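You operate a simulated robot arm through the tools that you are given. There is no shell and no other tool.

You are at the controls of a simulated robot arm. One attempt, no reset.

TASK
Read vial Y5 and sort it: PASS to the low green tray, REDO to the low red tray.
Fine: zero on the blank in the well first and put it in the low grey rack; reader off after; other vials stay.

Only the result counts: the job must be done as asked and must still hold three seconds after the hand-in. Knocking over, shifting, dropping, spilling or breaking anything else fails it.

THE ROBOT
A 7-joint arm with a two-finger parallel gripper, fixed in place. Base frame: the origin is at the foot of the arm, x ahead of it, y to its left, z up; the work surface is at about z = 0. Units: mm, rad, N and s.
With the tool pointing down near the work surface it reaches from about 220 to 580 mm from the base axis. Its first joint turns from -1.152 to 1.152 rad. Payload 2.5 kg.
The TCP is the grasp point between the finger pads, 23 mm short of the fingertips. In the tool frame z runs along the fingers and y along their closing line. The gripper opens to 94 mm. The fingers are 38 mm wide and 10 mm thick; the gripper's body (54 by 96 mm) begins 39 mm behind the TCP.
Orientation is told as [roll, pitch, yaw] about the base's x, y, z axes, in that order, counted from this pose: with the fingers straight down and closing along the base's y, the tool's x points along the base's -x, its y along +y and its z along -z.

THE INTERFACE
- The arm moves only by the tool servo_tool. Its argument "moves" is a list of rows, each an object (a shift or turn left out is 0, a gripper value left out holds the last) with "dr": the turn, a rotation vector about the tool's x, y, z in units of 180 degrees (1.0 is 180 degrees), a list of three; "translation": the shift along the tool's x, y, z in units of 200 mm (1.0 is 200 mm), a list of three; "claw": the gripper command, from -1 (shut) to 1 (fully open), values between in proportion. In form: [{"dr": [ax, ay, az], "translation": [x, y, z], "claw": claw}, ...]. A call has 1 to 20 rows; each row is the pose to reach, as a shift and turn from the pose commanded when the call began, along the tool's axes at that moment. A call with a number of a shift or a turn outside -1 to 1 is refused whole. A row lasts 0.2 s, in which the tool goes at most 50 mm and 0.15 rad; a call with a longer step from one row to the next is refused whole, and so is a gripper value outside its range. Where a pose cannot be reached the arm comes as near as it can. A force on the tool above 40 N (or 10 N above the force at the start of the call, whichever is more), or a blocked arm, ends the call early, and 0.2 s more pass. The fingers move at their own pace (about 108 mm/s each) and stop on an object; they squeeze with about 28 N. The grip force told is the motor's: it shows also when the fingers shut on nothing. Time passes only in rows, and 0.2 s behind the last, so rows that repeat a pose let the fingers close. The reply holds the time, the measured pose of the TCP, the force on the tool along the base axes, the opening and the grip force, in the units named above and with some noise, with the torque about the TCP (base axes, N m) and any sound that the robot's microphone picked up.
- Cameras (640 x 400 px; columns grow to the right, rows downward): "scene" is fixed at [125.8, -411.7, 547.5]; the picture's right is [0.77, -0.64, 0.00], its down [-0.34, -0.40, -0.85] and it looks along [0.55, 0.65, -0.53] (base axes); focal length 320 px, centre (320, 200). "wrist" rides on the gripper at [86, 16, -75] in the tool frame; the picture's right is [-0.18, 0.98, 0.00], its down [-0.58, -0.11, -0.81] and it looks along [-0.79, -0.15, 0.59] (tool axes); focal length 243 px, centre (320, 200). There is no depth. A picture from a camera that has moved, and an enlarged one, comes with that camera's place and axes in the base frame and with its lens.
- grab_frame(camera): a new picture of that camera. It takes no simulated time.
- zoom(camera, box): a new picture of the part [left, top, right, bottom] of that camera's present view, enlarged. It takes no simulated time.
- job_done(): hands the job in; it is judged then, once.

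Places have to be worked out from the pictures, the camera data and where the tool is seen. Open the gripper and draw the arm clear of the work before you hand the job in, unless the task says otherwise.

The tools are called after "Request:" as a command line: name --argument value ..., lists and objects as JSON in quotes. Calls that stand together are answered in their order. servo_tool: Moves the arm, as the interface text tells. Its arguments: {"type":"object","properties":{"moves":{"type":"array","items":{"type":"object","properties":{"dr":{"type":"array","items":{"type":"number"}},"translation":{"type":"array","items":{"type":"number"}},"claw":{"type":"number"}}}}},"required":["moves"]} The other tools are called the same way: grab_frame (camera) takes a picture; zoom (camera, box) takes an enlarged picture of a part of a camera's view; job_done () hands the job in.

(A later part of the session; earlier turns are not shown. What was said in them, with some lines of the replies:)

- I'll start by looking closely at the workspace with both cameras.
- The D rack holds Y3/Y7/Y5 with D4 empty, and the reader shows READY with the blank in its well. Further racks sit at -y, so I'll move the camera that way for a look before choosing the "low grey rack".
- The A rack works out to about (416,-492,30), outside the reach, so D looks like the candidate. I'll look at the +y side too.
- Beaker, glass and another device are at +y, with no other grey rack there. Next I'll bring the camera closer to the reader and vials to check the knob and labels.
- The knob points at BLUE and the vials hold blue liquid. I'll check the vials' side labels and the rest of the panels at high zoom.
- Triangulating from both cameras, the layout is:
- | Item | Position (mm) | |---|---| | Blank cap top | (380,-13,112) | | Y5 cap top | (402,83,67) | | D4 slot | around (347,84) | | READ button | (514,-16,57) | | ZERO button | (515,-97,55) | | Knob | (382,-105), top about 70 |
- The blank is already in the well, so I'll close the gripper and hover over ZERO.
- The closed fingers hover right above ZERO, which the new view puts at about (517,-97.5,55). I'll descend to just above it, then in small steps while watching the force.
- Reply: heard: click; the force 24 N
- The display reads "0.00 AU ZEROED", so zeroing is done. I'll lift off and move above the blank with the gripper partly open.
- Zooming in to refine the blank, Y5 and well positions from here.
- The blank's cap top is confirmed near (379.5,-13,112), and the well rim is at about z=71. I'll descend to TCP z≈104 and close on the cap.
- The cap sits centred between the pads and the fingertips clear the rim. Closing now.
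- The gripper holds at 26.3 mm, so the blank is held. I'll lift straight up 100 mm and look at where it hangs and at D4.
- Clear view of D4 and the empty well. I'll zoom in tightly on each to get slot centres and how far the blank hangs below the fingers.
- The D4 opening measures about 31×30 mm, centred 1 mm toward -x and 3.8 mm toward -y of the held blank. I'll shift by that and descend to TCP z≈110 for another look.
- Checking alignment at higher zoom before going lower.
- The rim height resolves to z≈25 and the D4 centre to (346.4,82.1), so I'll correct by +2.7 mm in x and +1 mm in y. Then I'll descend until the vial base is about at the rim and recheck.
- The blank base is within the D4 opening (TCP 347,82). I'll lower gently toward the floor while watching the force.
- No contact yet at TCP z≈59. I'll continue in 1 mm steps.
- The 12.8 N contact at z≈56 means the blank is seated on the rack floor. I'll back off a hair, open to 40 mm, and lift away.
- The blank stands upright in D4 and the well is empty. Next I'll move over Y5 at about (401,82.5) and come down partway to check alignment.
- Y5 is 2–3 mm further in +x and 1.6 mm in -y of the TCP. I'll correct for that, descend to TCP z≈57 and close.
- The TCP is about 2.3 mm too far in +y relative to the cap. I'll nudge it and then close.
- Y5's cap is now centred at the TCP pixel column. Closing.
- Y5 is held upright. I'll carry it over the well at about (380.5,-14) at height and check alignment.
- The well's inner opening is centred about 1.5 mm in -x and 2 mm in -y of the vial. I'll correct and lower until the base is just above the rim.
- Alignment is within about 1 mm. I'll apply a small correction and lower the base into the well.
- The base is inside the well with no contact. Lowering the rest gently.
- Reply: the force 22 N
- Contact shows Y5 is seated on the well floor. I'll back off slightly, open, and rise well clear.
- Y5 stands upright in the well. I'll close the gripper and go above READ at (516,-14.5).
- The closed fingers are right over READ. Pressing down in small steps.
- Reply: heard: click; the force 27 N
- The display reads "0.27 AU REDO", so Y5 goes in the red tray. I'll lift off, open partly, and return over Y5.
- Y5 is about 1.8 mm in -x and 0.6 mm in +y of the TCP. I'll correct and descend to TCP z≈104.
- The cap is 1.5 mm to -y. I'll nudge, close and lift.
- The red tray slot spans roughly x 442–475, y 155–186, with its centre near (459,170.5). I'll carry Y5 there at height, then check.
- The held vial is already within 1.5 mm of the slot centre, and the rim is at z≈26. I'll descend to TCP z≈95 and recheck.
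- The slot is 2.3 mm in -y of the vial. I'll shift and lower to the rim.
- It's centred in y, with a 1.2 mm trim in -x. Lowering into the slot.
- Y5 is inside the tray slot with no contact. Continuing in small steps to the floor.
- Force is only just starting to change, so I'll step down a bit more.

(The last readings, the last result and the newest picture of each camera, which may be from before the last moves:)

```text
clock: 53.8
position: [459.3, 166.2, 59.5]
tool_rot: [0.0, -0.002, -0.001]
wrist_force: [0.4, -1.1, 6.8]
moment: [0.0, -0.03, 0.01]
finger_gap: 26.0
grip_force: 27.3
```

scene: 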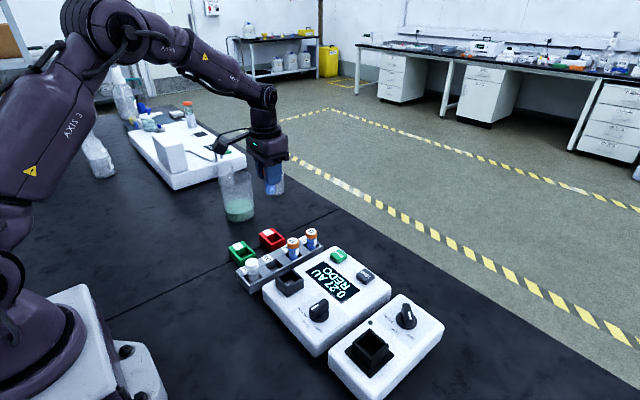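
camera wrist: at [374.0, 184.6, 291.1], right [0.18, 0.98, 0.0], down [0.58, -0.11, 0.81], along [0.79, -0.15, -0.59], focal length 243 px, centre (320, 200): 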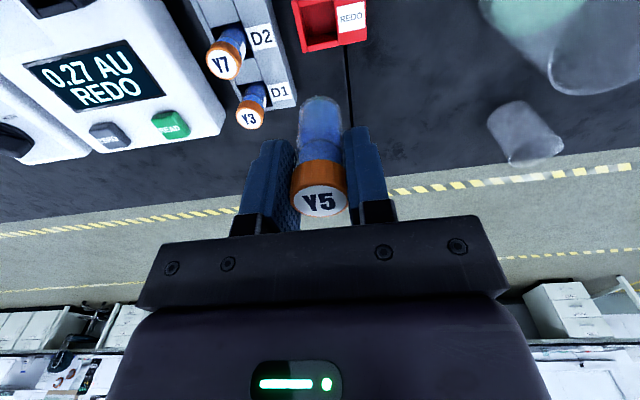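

Light contact at 6.8 N means Y5 is on the tray floor. I'll release and lift straight up.

Request:
servo_tool --moves '[{"translation": [0, 0, -0.001]}, {"translation": [0, 0, -0.001], "claw": -0.1}, {"translation": [0, 0, -0.001], "claw": -0.1}, {"translation": [0, 0, -0.001], "claw": -0.1}]'

Request:
servo_tool --moves '[{"translation": [0, 0, -0.05]}, {"translation": [0, 0, -0.15]}, {"translation": [0, 0, -0.35]}, {"translation": [0, 0, -0.55]}, {"translation": [0, 0, -0.7]}, {"translation": [0, 0, -0.7]}]'

Request:
zoom --camera "scene" --box '[225, 195, 385, 325]'

Request:
grab_frame --camera "wrist"

```text
clock: 54.8
position: [459.0, 164.5, 59.7]
tool_rot: [0.0, 0.001, 0.001]
wrist_force: [-0.3, 0.0, -0.1]
moment: [0.01, 0.02, 0.01]
finger_gap: 42.3
grip_force: 0.0
```

```text
clock: 56.2
position: [458.1, 165.5, 199.3]
tool_rot: [0.0, 0.002, 0.0]
wrist_force: [0.5, 0.7, -1.7]
moment: [0.0, 0.0, -0.03]
finger_gap: 42.4
grip_force: 0.0
```

```text
3.08 times, centred on (305, 260) of scene
camera zoom: at [125.8, -411.7, 547.5], right [0.77, -0.64, 0.0], down [-0.34, -0.4, -0.85], along [0.55, 0.65, -0.53], focal length 986 px, centre (366, 15)
```

zoom: 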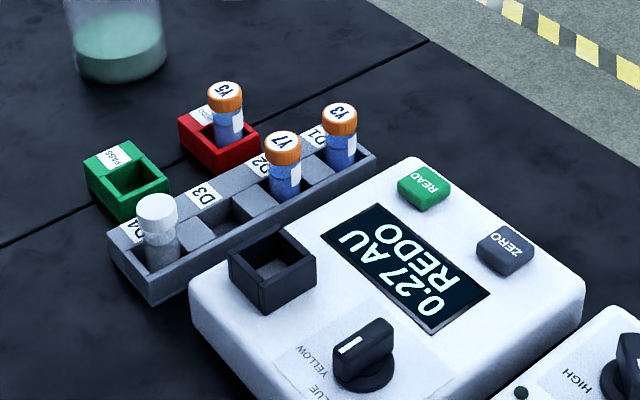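

```text
taken
camera wrist: at [371.2, 181.8, 274.3], right [0.18, 0.98, 0.0], down [0.58, -0.11, 0.81], along [0.79, -0.15, -0.59], focal length 243 px, centre (320, 200)
```

wrist: 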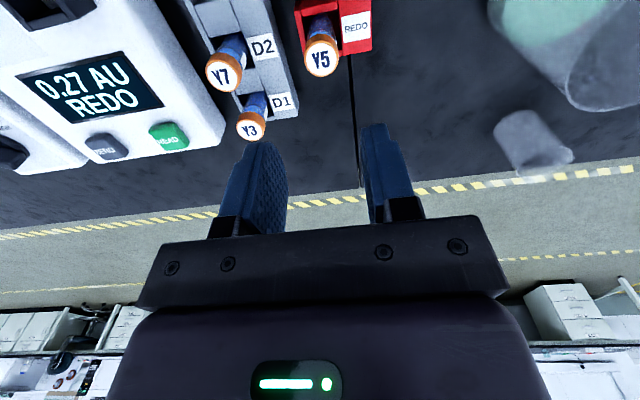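

Y5 stands in the red tray. I'll now head over the reader's knob at about (382,-105) to turn it off.

Request:
servo_tool --moves '[{"translation": [0.05, -0.2, 0]}, {"translation": [0.1, -0.4, 0]}, {"translation": [0.15, -0.6, 0]}, {"translation": [0.2, -0.8, 0]}, {"translation": [0.24, -0.97, 0]}]'

Request:
servo_tool --moves '[{"translation": [0.07, -0.2, 0]}, {"translation": [0.137, -0.384, 0]}, {"translation": [0.137, -0.384, 0.15]}, {"translation": [0.137, -0.384, 0.25]}, {"translation": [0.137, -0.384, 0.25]}, {"translation": [0.137, -0.384, 0.25]}]'

Request:
grab_frame --camera "wrist"

Request:
zoom --camera "wrist" --box '[240, 20, 400, 140]'

Request:
zoom --camera "scene" --box '[260, 220, 400, 330]'

```text
clock: 57.4
position: [412.2, -29.0, 200.3]
tool_rot: [0.0, -0.001, -0.001]
wrist_force: [0.5, -0.5, 0.3]
moment: [0.0, -0.01, -0.01]
finger_gap: 42.5
grip_force: 0.2
```

```text
clock: 58.8
position: [385.0, -103.7, 147.1]
tool_rot: [0.0, -0.002, -0.001]
wrist_force: [-0.4, -1.0, 0.6]
moment: [0.01, -0.02, 0.02]
finger_gap: 42.4
grip_force: 0.1
```

```text
taken
camera wrist: at [297.7, -87.0, 222.7], right [0.18, 0.98, 0.0], down [0.58, -0.11, 0.81], along [0.79, -0.15, -0.59], focal length 243 px, centre (320, 200)
```

wrist: 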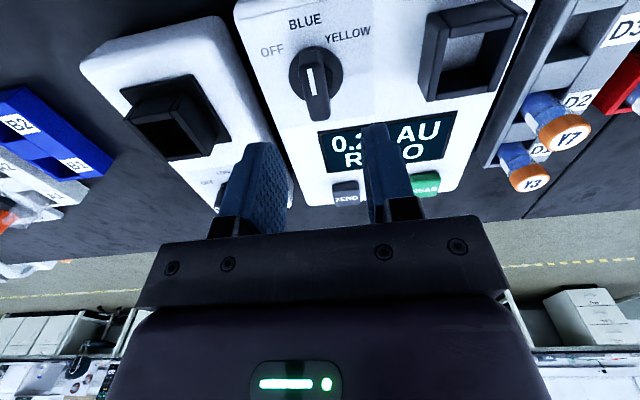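

```text
3.33 times, centred on (320, 80) of wrist
camera zoom: at [297.7, -87.0, 222.7], right [0.18, 0.98, 0.0], down [0.58, -0.11, 0.81], along [0.79, -0.15, -0.59], focal length 809 px, centre (320, 600)
```

zoom: 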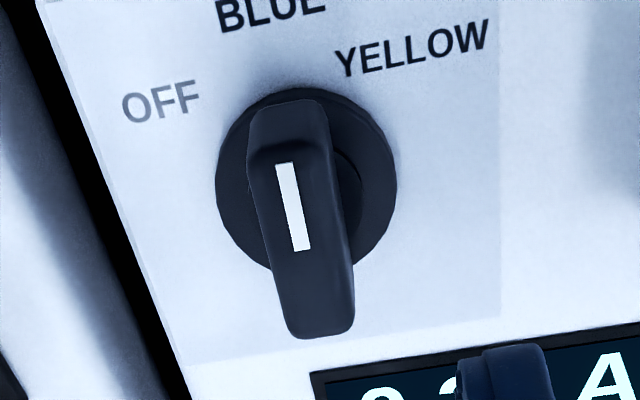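

```text
3.64 times, centred on (330, 275) of scene
camera zoom: at [125.8, -411.7, 547.5], right [0.77, -0.64, 0.0], down [-0.34, -0.4, -0.85], along [0.55, 0.65, -0.53], focal length 1165 px, centre (284, -73)
```

zoom: 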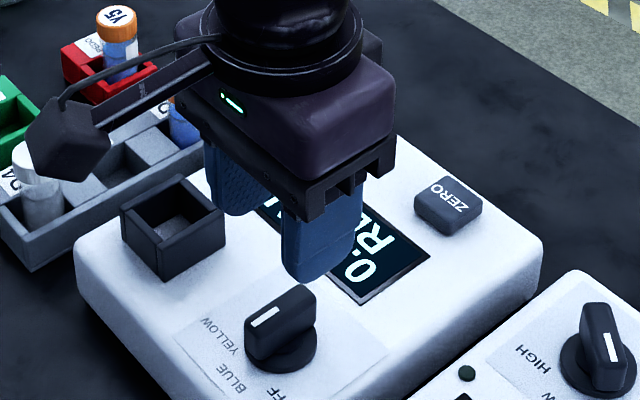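

The knob handle lies along x, its centre is about 1 mm in -x and 3.3 mm in -y of the TCP, and its top is at z≈71. I'll correct and descend partway.

Request:
servo_tool --moves '[{"translation": [0.005, -0.0165, 0.08]}, {"translation": [0.005, -0.0165, 0.18]}, {"translation": [0.005, -0.0165, 0.25]}, {"translation": [0.005, -0.0165, 0.25]}]'

Request:
zoom --camera "wrist" --box '[220, 60, 420, 240]'

Request:
zoom --camera "scene" --box '[270, 250, 370, 340]'

```text
clock: 59.8
position: [384.4, -107.3, 97.8]
tool_rot: [0.0, 0.001, -0.001]
wrist_force: [-0.4, 0.1, 0.2]
moment: [-0.06, -0.01, 0.0]
finger_gap: 42.0
grip_force: 0.0
```

```text
2.22 times, centred on (320, 150) of wrist
camera zoom: at [297.3, -90.3, 173.9], right [0.18, 0.98, 0.0], down [0.58, -0.11, 0.81], along [0.79, -0.15, -0.59], focal length 539 px, centre (320, 311)
```

zoom: 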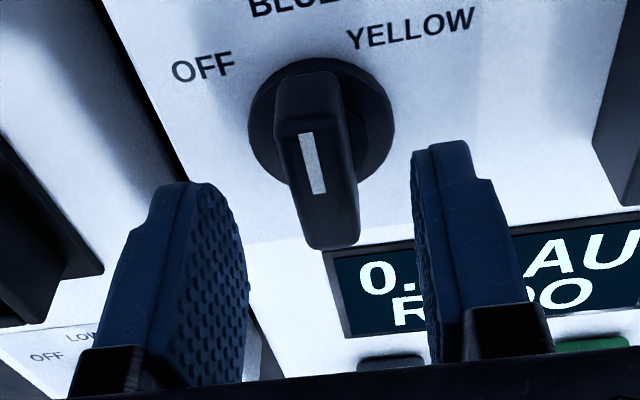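

```text
4.44 times, centred on (320, 295) of scene
camera zoom: at [125.8, -411.7, 547.5], right [0.77, -0.64, 0.0], down [-0.34, -0.4, -0.85], along [0.55, 0.65, -0.53], focal length 1424 px, centre (320, -222)
```

zoom: 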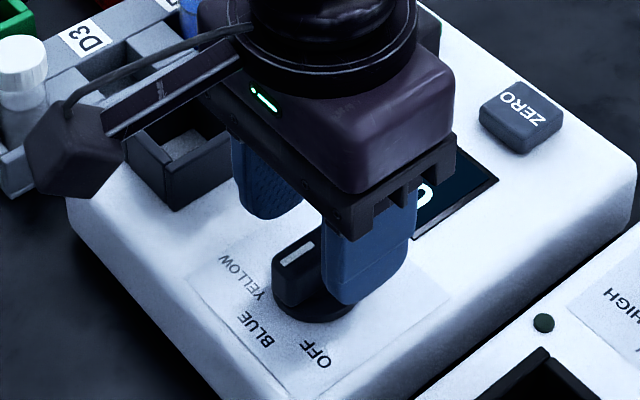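

The knob handle is centred between the fingers. I'll descend to TCP z≈80.5 (tips about 57) and close on the handle.

Request:
servo_tool --moves '[{"translation": [0, 0, 0.05]}, {"translation": [0, 0, 0.09]}, {"translation": [0, 0, 0.09]}, {"translation": [0, 0, 0.09], "claw": -1}, {"translation": [0, 0, 0.09]}, {"translation": [0, 0, 0.09]}, {"translation": [0, 0, 0.09]}]'

Request:
zoom --camera "wrist" --box '[220, 60, 420, 240]'

Request:
zoom --camera "scene" --box '[270, 250, 370, 340]'

```text
clock: 61.4
position: [383.9, -106.0, 79.8]
tool_rot: [0.002, 0.001, 0.002]
wrist_force: [1.4, 16.9, 3.6]
moment: [-0.21, 0.52, -0.04]
finger_gap: 14.9
grip_force: 44.6
```

```text
2.22 times, centred on (320, 150) of wrist
camera zoom: at [296.9, -89.9, 155.6], right [0.18, 0.98, 0.0], down [0.58, -0.11, 0.81], along [0.79, -0.15, -0.59], focal length 539 px, centre (320, 311)
```

zoom: 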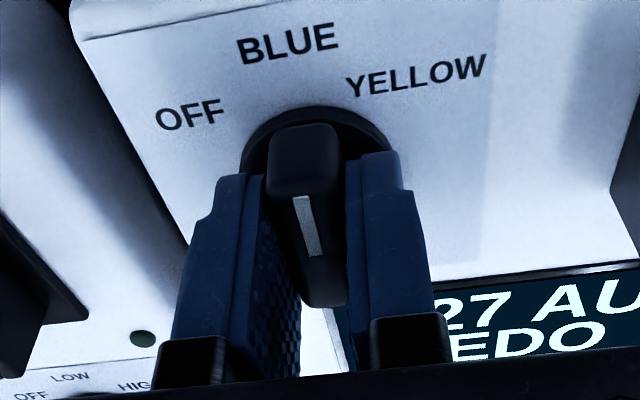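

```text
4.44 times, centred on (320, 295) of scene
camera zoom: at [125.8, -411.7, 547.5], right [0.77, -0.64, 0.0], down [-0.34, -0.4, -0.85], along [0.55, 0.65, -0.53], focal length 1424 px, centre (320, -222)
```

zoom: 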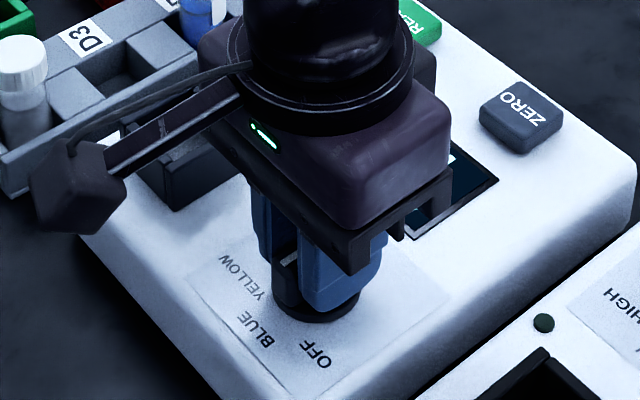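

The handle is gripped with a 14.9 mm gap, but the tool feels +17 N in y, so I'm off the knob axis slightly. I'll shift +1.5 mm in y to relieve it before turning.

Request:
servo_tool --moves '[{"translation": [0, 0.007, 0]}, {"translation": [0, 0.007, 0]}]'

```text
clock: 62.0
position: [383.8, -106.8, 80.7]
tool_rot: [-0.001, -0.003, 0.0]
wrist_force: [4.0, 13.5, 13.4]
moment: [0.17, 1.42, -0.04]
finger_gap: 15.0
grip_force: 44.8
```

Request:
servo_tool --moves '[{"translation": [0, 0.008, 0]}, {"translation": [0, 0.008, 0]}, {"translation": [0, 0.008, 0]}]'

```text
clock: 62.8
position: [384.5, -106.3, 80.8]
tool_rot: [-0.005, -0.003, -0.001]
wrist_force: [12.1, -3.2, 2.9]
moment: [0.38, 0.89, -0.01]
finger_gap: 14.9
grip_force: 45.0
```

Lateral load is mostly relieved. I'll start turning toward OFF (counter-clockwise from above), first about 28°.

Request:
servo_tool --moves '[{"translation": [-0.004, 0, 0], "dr": [0, 0, -0.04]}, {"translation": [-0.004, 0, 0], "dr": [0, 0, -0.08]}, {"translation": [-0.004, 0, 0], "dr": [0, 0, -0.12]}, {"translation": [-0.004, 0, 0], "dr": [0, 0, -0.16]}, {"translation": [-0.004, 0, 0], "dr": [0, 0, -0.16]}]'

Request:
zoom --camera "scene" --box '[270, 240, 390, 340]'

Request:
grab_frame --camera "wrist"

```text
clock: 64.0
position: [383.0, -105.6, 80.7]
tool_rot: [0.0, 0.0, 0.502]
wrist_force: [-1.6, -10.6, 16.3]
moment: [0.67, -1.04, -0.02]
finger_gap: 15.0
grip_force: 44.8
```

```text
4.00 times, centred on (330, 290) of scene
camera zoom: at [125.7, -411.7, 547.5], right [0.77, -0.64, 0.0], down [-0.34, -0.4, -0.85], along [0.55, 0.65, -0.53], focal length 1282 px, centre (280, -160)
```

zoom: 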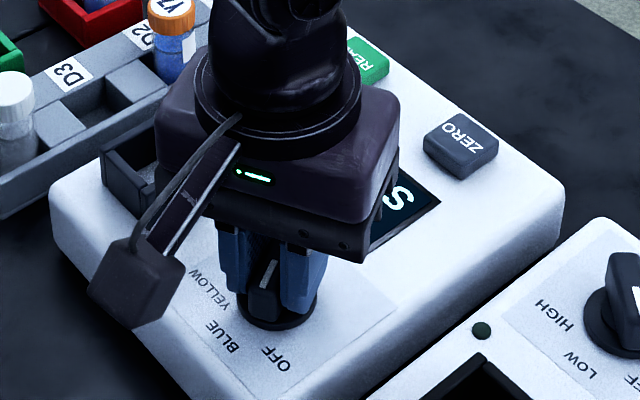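

```text
taken
camera wrist: at [299.5, -132.1, 155.5], right [-0.31, 0.95, 0.0], down [0.56, 0.19, 0.81], along [0.77, 0.25, -0.59], focal length 243 px, centre (320, 200)
```

wrist: 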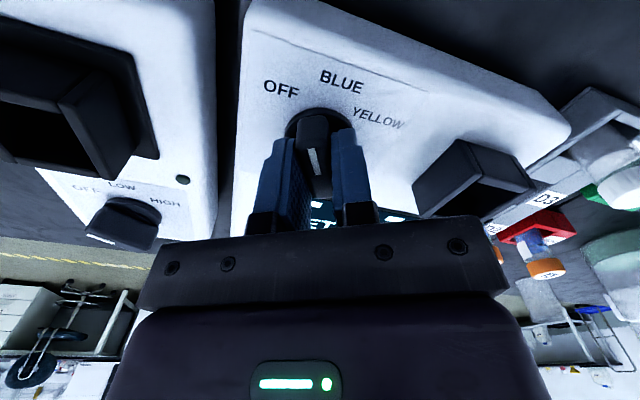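

Turned 0.50 rad, the knob follows, and the display has changed. I'll continue to about 50°.

Request:
servo_tool --moves '[{"dr": [0, 0, -0.04]}, {"dr": [0, 0, -0.08]}, {"dr": [0, 0, -0.118]}, {"dr": [0, 0, -0.118]}]'

Request:
zoom --camera "scene" --box '[270, 240, 390, 340]'

Request:
grab_frame --camera "wrist"

Request:
zoom --camera "wrist" --box '[240, 40, 440, 240]'

```text
clock: 65.0
position: [382.5, -104.5, 80.5]
tool_rot: [0.001, 0.0, 0.874]
wrist_force: [-1.4, -10.2, 19.4]
moment: [-1.09, 0.86, -0.08]
finger_gap: 14.8
grip_force: 45.1
```

```text
4.00 times, centred on (330, 290) of scene
camera zoom: at [125.7, -411.6, 547.5], right [0.77, -0.64, 0.0], down [-0.34, -0.4, -0.85], along [0.55, 0.65, -0.53], focal length 1282 px, centre (280, -160)
```

zoom: 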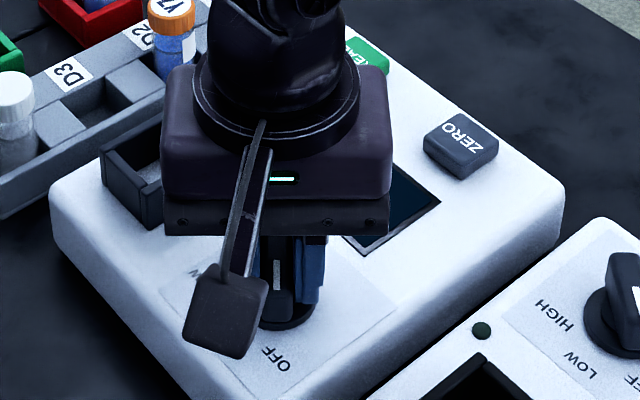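

```text
taken
camera wrist: at [314.8, -160.1, 155.5], right [-0.64, 0.77, 0.0], down [0.46, 0.38, 0.81], along [0.62, 0.51, -0.59], focal length 243 px, centre (320, 200)
```

wrist: 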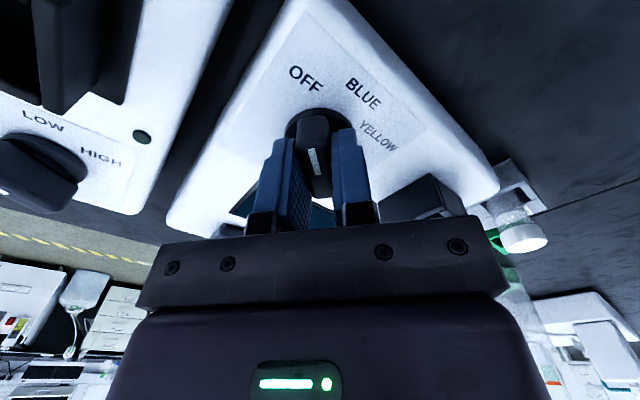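

```text
2.00 times, centred on (340, 140) of wrist
camera zoom: at [314.8, -160.1, 155.5], right [-0.64, 0.77, 0.0], down [0.46, 0.38, 0.81], along [0.62, 0.51, -0.59], focal length 485 px, centre (280, 320)
```

zoom: 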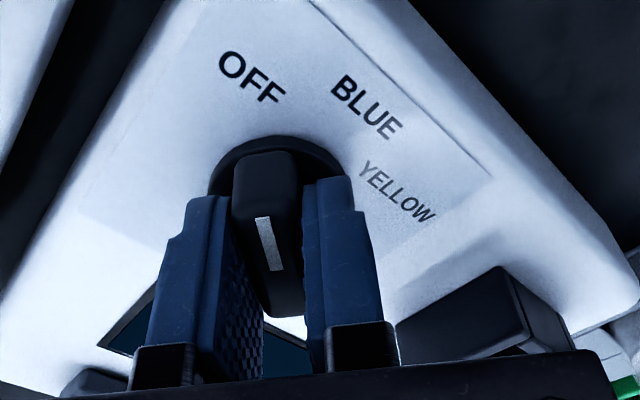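

The display has gone dark, and the handle now sits relative to OFF as it did to BLUE before. I'll open, lift and verify.

Request:
servo_tool --moves '[{"claw": -0.1}, {"claw": -0.1}, {"claw": -0.1}, {"translation": [0, 0, -0.1]}, {"translation": [0, 0, -0.3]}, {"translation": [0, 0, -0.5]}, {"translation": [0, 0, -0.65]}, {"translation": [0, 0, -0.65]}]'

Request:
zoom --camera "scene" --box '[225, 210, 405, 340]'

Request:
grab_frame --camera "wrist"

```text
clock: 65.3
position: [378.4, -97.9, 78.9]
tool_rot: [0.023, 0.007, 0.879]
wrist_force: [-20.2, 8.6, 27.9]
moment: [-0.09, -0.2, -0.07]
finger_gap: 32.9
grip_force: 0.1
stopped in row 1: the force on the tool passed its limit at 52 N (the readings are from after the stop); the commanded pose is now the measured one
```

```text
3.08 times, centred on (315, 275) of scene
camera zoom: at [125.7, -411.6, 547.5], right [0.77, -0.64, 0.0], down [-0.34, -0.4, -0.85], along [0.55, 0.65, -0.53], focal length 986 px, centre (335, -31)
```

zoom: 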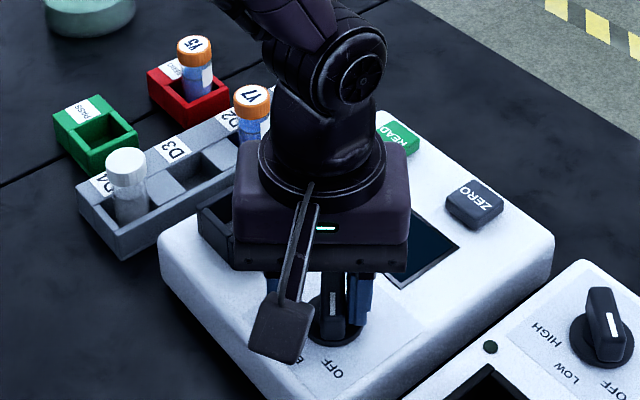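

```text
taken
camera wrist: at [311.3, -155.1, 155.8], right [-0.64, 0.77, 0.02], down [0.47, 0.37, 0.8], along [0.61, 0.52, -0.6], focal length 243 px, centre (320, 200)
```

wrist: 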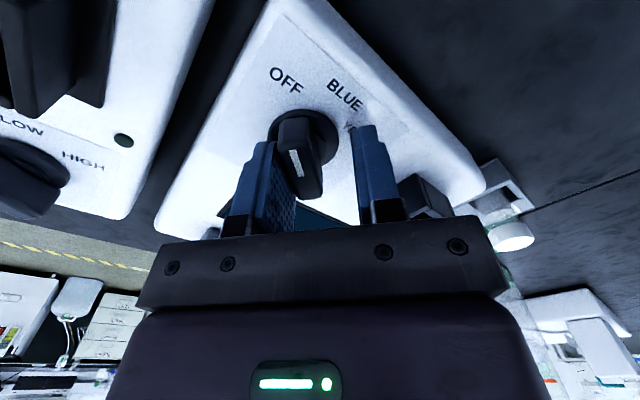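

The arm's preload released as the fingers opened, and the left finger now rests against the knob. I'll lift straight up gently without other motion.

Request:
servo_tool --moves '[{"translation": [0, 0, -0.01]}, {"translation": [0, 0, -0.02]}]'

Request:
grab_frame --camera "wrist"

```text
clock: 65.9
position: [379.0, -101.1, 82.6]
tool_rot: [0.015, 0.004, 0.877]
wrist_force: [0.1, 0.1, -0.2]
moment: [0.02, 0.0, 0.03]
finger_gap: 42.2
grip_force: 0.1
```

```text
taken
camera wrist: at [312.0, -156.6, 158.9], right [-0.64, 0.77, 0.01], down [0.47, 0.37, 0.8], along [0.61, 0.52, -0.6], focal length 243 px, centre (320, 200)
```

wrist: 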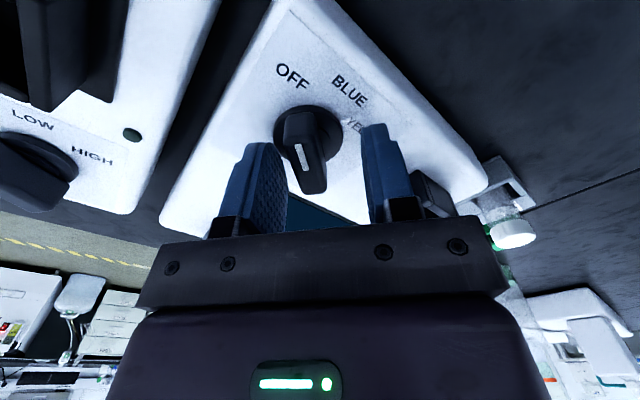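

Free of contact now. Lifting clear.

Request:
servo_tool --moves '[{"translation": [0, 0, -0.1]}, {"translation": [0, 0, -0.3]}, {"translation": [0, 0, -0.5]}, {"translation": [0, 0, -0.65]}, {"translation": [0, 0, -0.65]}]'

Request:
zoom --camera "scene" --box '[225, 210, 405, 340]'

Request:
zoom --camera "scene" --box '[280, 280, 360, 330]'

Request:
grab_frame --camera "wrist"

```text
clock: 67.1
position: [384.4, -102.6, 216.5]
tool_rot: [0.015, 0.003, 0.877]
wrist_force: [-0.6, 0.3, 0.5]
moment: [-0.03, -0.02, 0.04]
finger_gap: 42.1
grip_force: 0.1
```

```text
3.08 times, centred on (315, 275) of scene
camera zoom: at [125.8, -411.7, 547.5], right [0.77, -0.64, 0.0], down [-0.34, -0.4, -0.85], along [0.55, 0.65, -0.53], focal length 986 px, centre (335, -31)
```

zoom: 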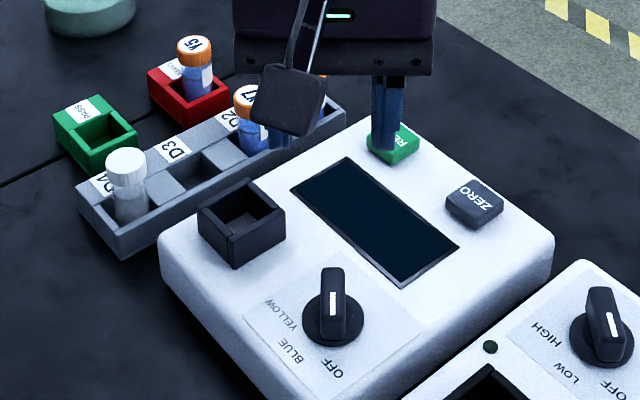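

```text
8.00 times, centred on (320, 305) of scene
camera zoom: at [125.8, -411.7, 547.5], right [0.77, -0.64, 0.0], down [-0.34, -0.4, -0.85], along [0.55, 0.65, -0.53], focal length 2563 px, centre (320, -640)
```

zoom: 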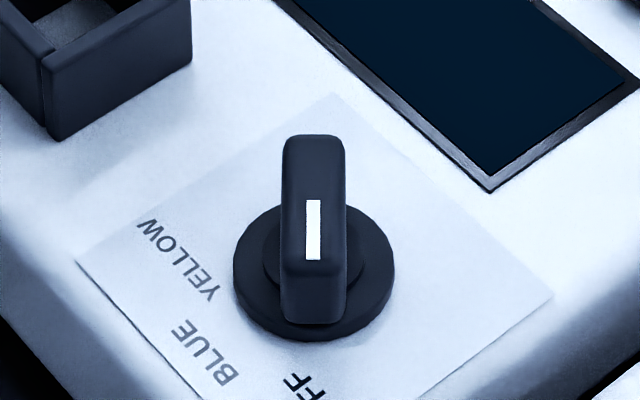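

```text
taken
camera wrist: at [317.3, -158.9, 291.7], right [-0.64, 0.77, 0.01], down [0.47, 0.37, 0.8], along [0.61, 0.52, -0.6], focal length 243 px, centre (320, 200)
```

wrist: 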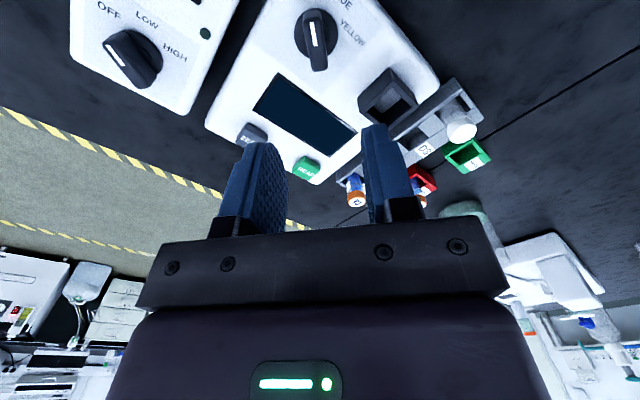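

The display is dark, the knob points to OFF, and the reader sits at the same pixels as at the start. I'll unwind the wrist, open the gripper fully and draw the arm clear.

Request:
servo_tool --moves '[{"translation": [0, 0, -0.1], "dr": [0, 0, 0.04], "claw": 1}, {"translation": [0, 0, -0.2], "dr": [0, 0, 0.08]}, {"translation": [0, 0, -0.3], "dr": [0, 0, 0.12]}, {"translation": [0, 0, -0.4], "dr": [0, 0, 0.16]}, {"translation": [0, 0, -0.5], "dr": [0, 0, 0.2]}, {"translation": [0, 0, -0.6], "dr": [0, 0, 0.24]}, {"translation": [0, 0, -0.65], "dr": [0, 0, 0.279]}, {"translation": [0, 0, -0.65], "dr": [0, 0, 0.279]}]'

Request:
servo_tool --moves '[{"translation": [0.15, -0.1, 0]}, {"translation": [0.3, -0.25, 0]}, {"translation": [0.4, -0.4, 0]}, {"translation": [0.4, -0.4, 0]}, {"translation": [0.4, -0.4, 0]}]'

Request:
grab_frame --camera "scene"

Request:
zoom --camera "scene" --box '[215, 205, 405, 345]'

Request:
grab_frame --camera "wrist"

```text
clock: 68.9
position: [386.1, -102.2, 346.4]
tool_rot: [0.006, 0.014, -0.002]
wrist_force: [0.3, 0.3, -0.2]
moment: [0.01, -0.01, -0.01]
finger_gap: 93.8
grip_force: 0.0
```

```text
clock: 70.1
position: [304.1, -184.1, 346.3]
tool_rot: [0.007, 0.013, -0.001]
wrist_force: [0.2, 0.8, -0.4]
moment: [0.0, 0.0, 0.01]
finger_gap: 93.9
grip_force: 0.1
```

```text
taken
```

scene: 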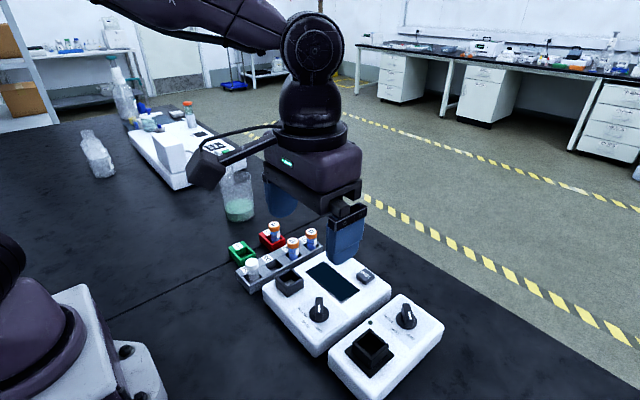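

```text
2.86 times, centred on (310, 275) of scene
camera zoom: at [125.8, -411.7, 547.5], right [0.77, -0.64, 0.0], down [-0.34, -0.4, -0.85], along [0.55, 0.65, -0.53], focal length 915 px, centre (349, -14)
```

zoom: 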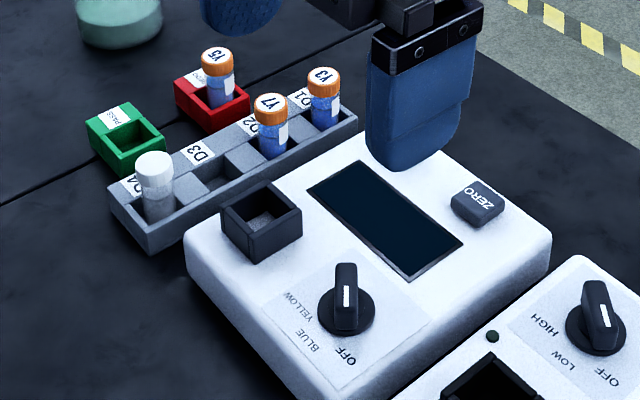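

```text
taken
camera wrist: at [218.5, -167.9, 422.8], right [0.18, 0.98, 0.0], down [0.59, -0.11, 0.8], along [0.78, -0.14, -0.6], focal length 243 px, centre (320, 200)
```

wrist: 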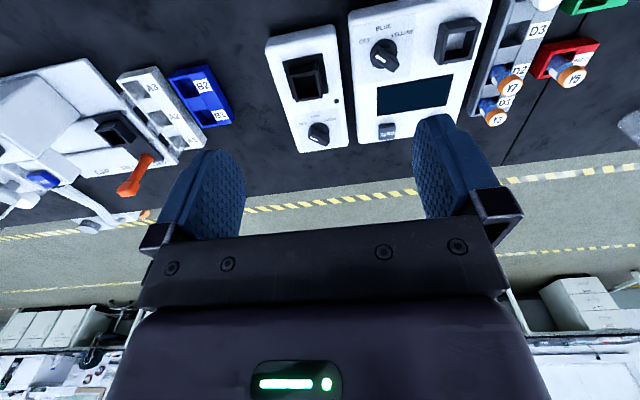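

Final pictures show Y5 in the red REDO tray, the blank in D4, Y7 and Y3 untouched, the reader display dark with the knob at OFF, and the arm clear with the gripper open. Handing in.

Request:
job_done

```text
The job is handed in.
```

Vial Y5 read 0.27 AU, which the reader called REDO, so it is now standing in the low red tray. The job has been handed in; I don't have the judge's result.

- **Zero:** I zeroed on the blank in the well first; the display showed "0.00 AU ZEROED".
- **Blank:** It is upright in slot D4 of the grey rack. I took that rack as the "low grey rack" because the other, lighter grey one is out of the arm's reach.
- **Reading:** I left the reader on BLUE, where I found it, since the vials hold blue liquid. I did not try YELLOW.
- **Reader off:** The knob is turned to OFF and the display is dark. As I let go of the knob, one finger pushed against it and tripped the force limit at 52 N. The knob stayed at OFF and the reader did not move.
- **Other vials:** Y7 and Y3 are still in their slots, and the arm is drawn clear with the gripper open.
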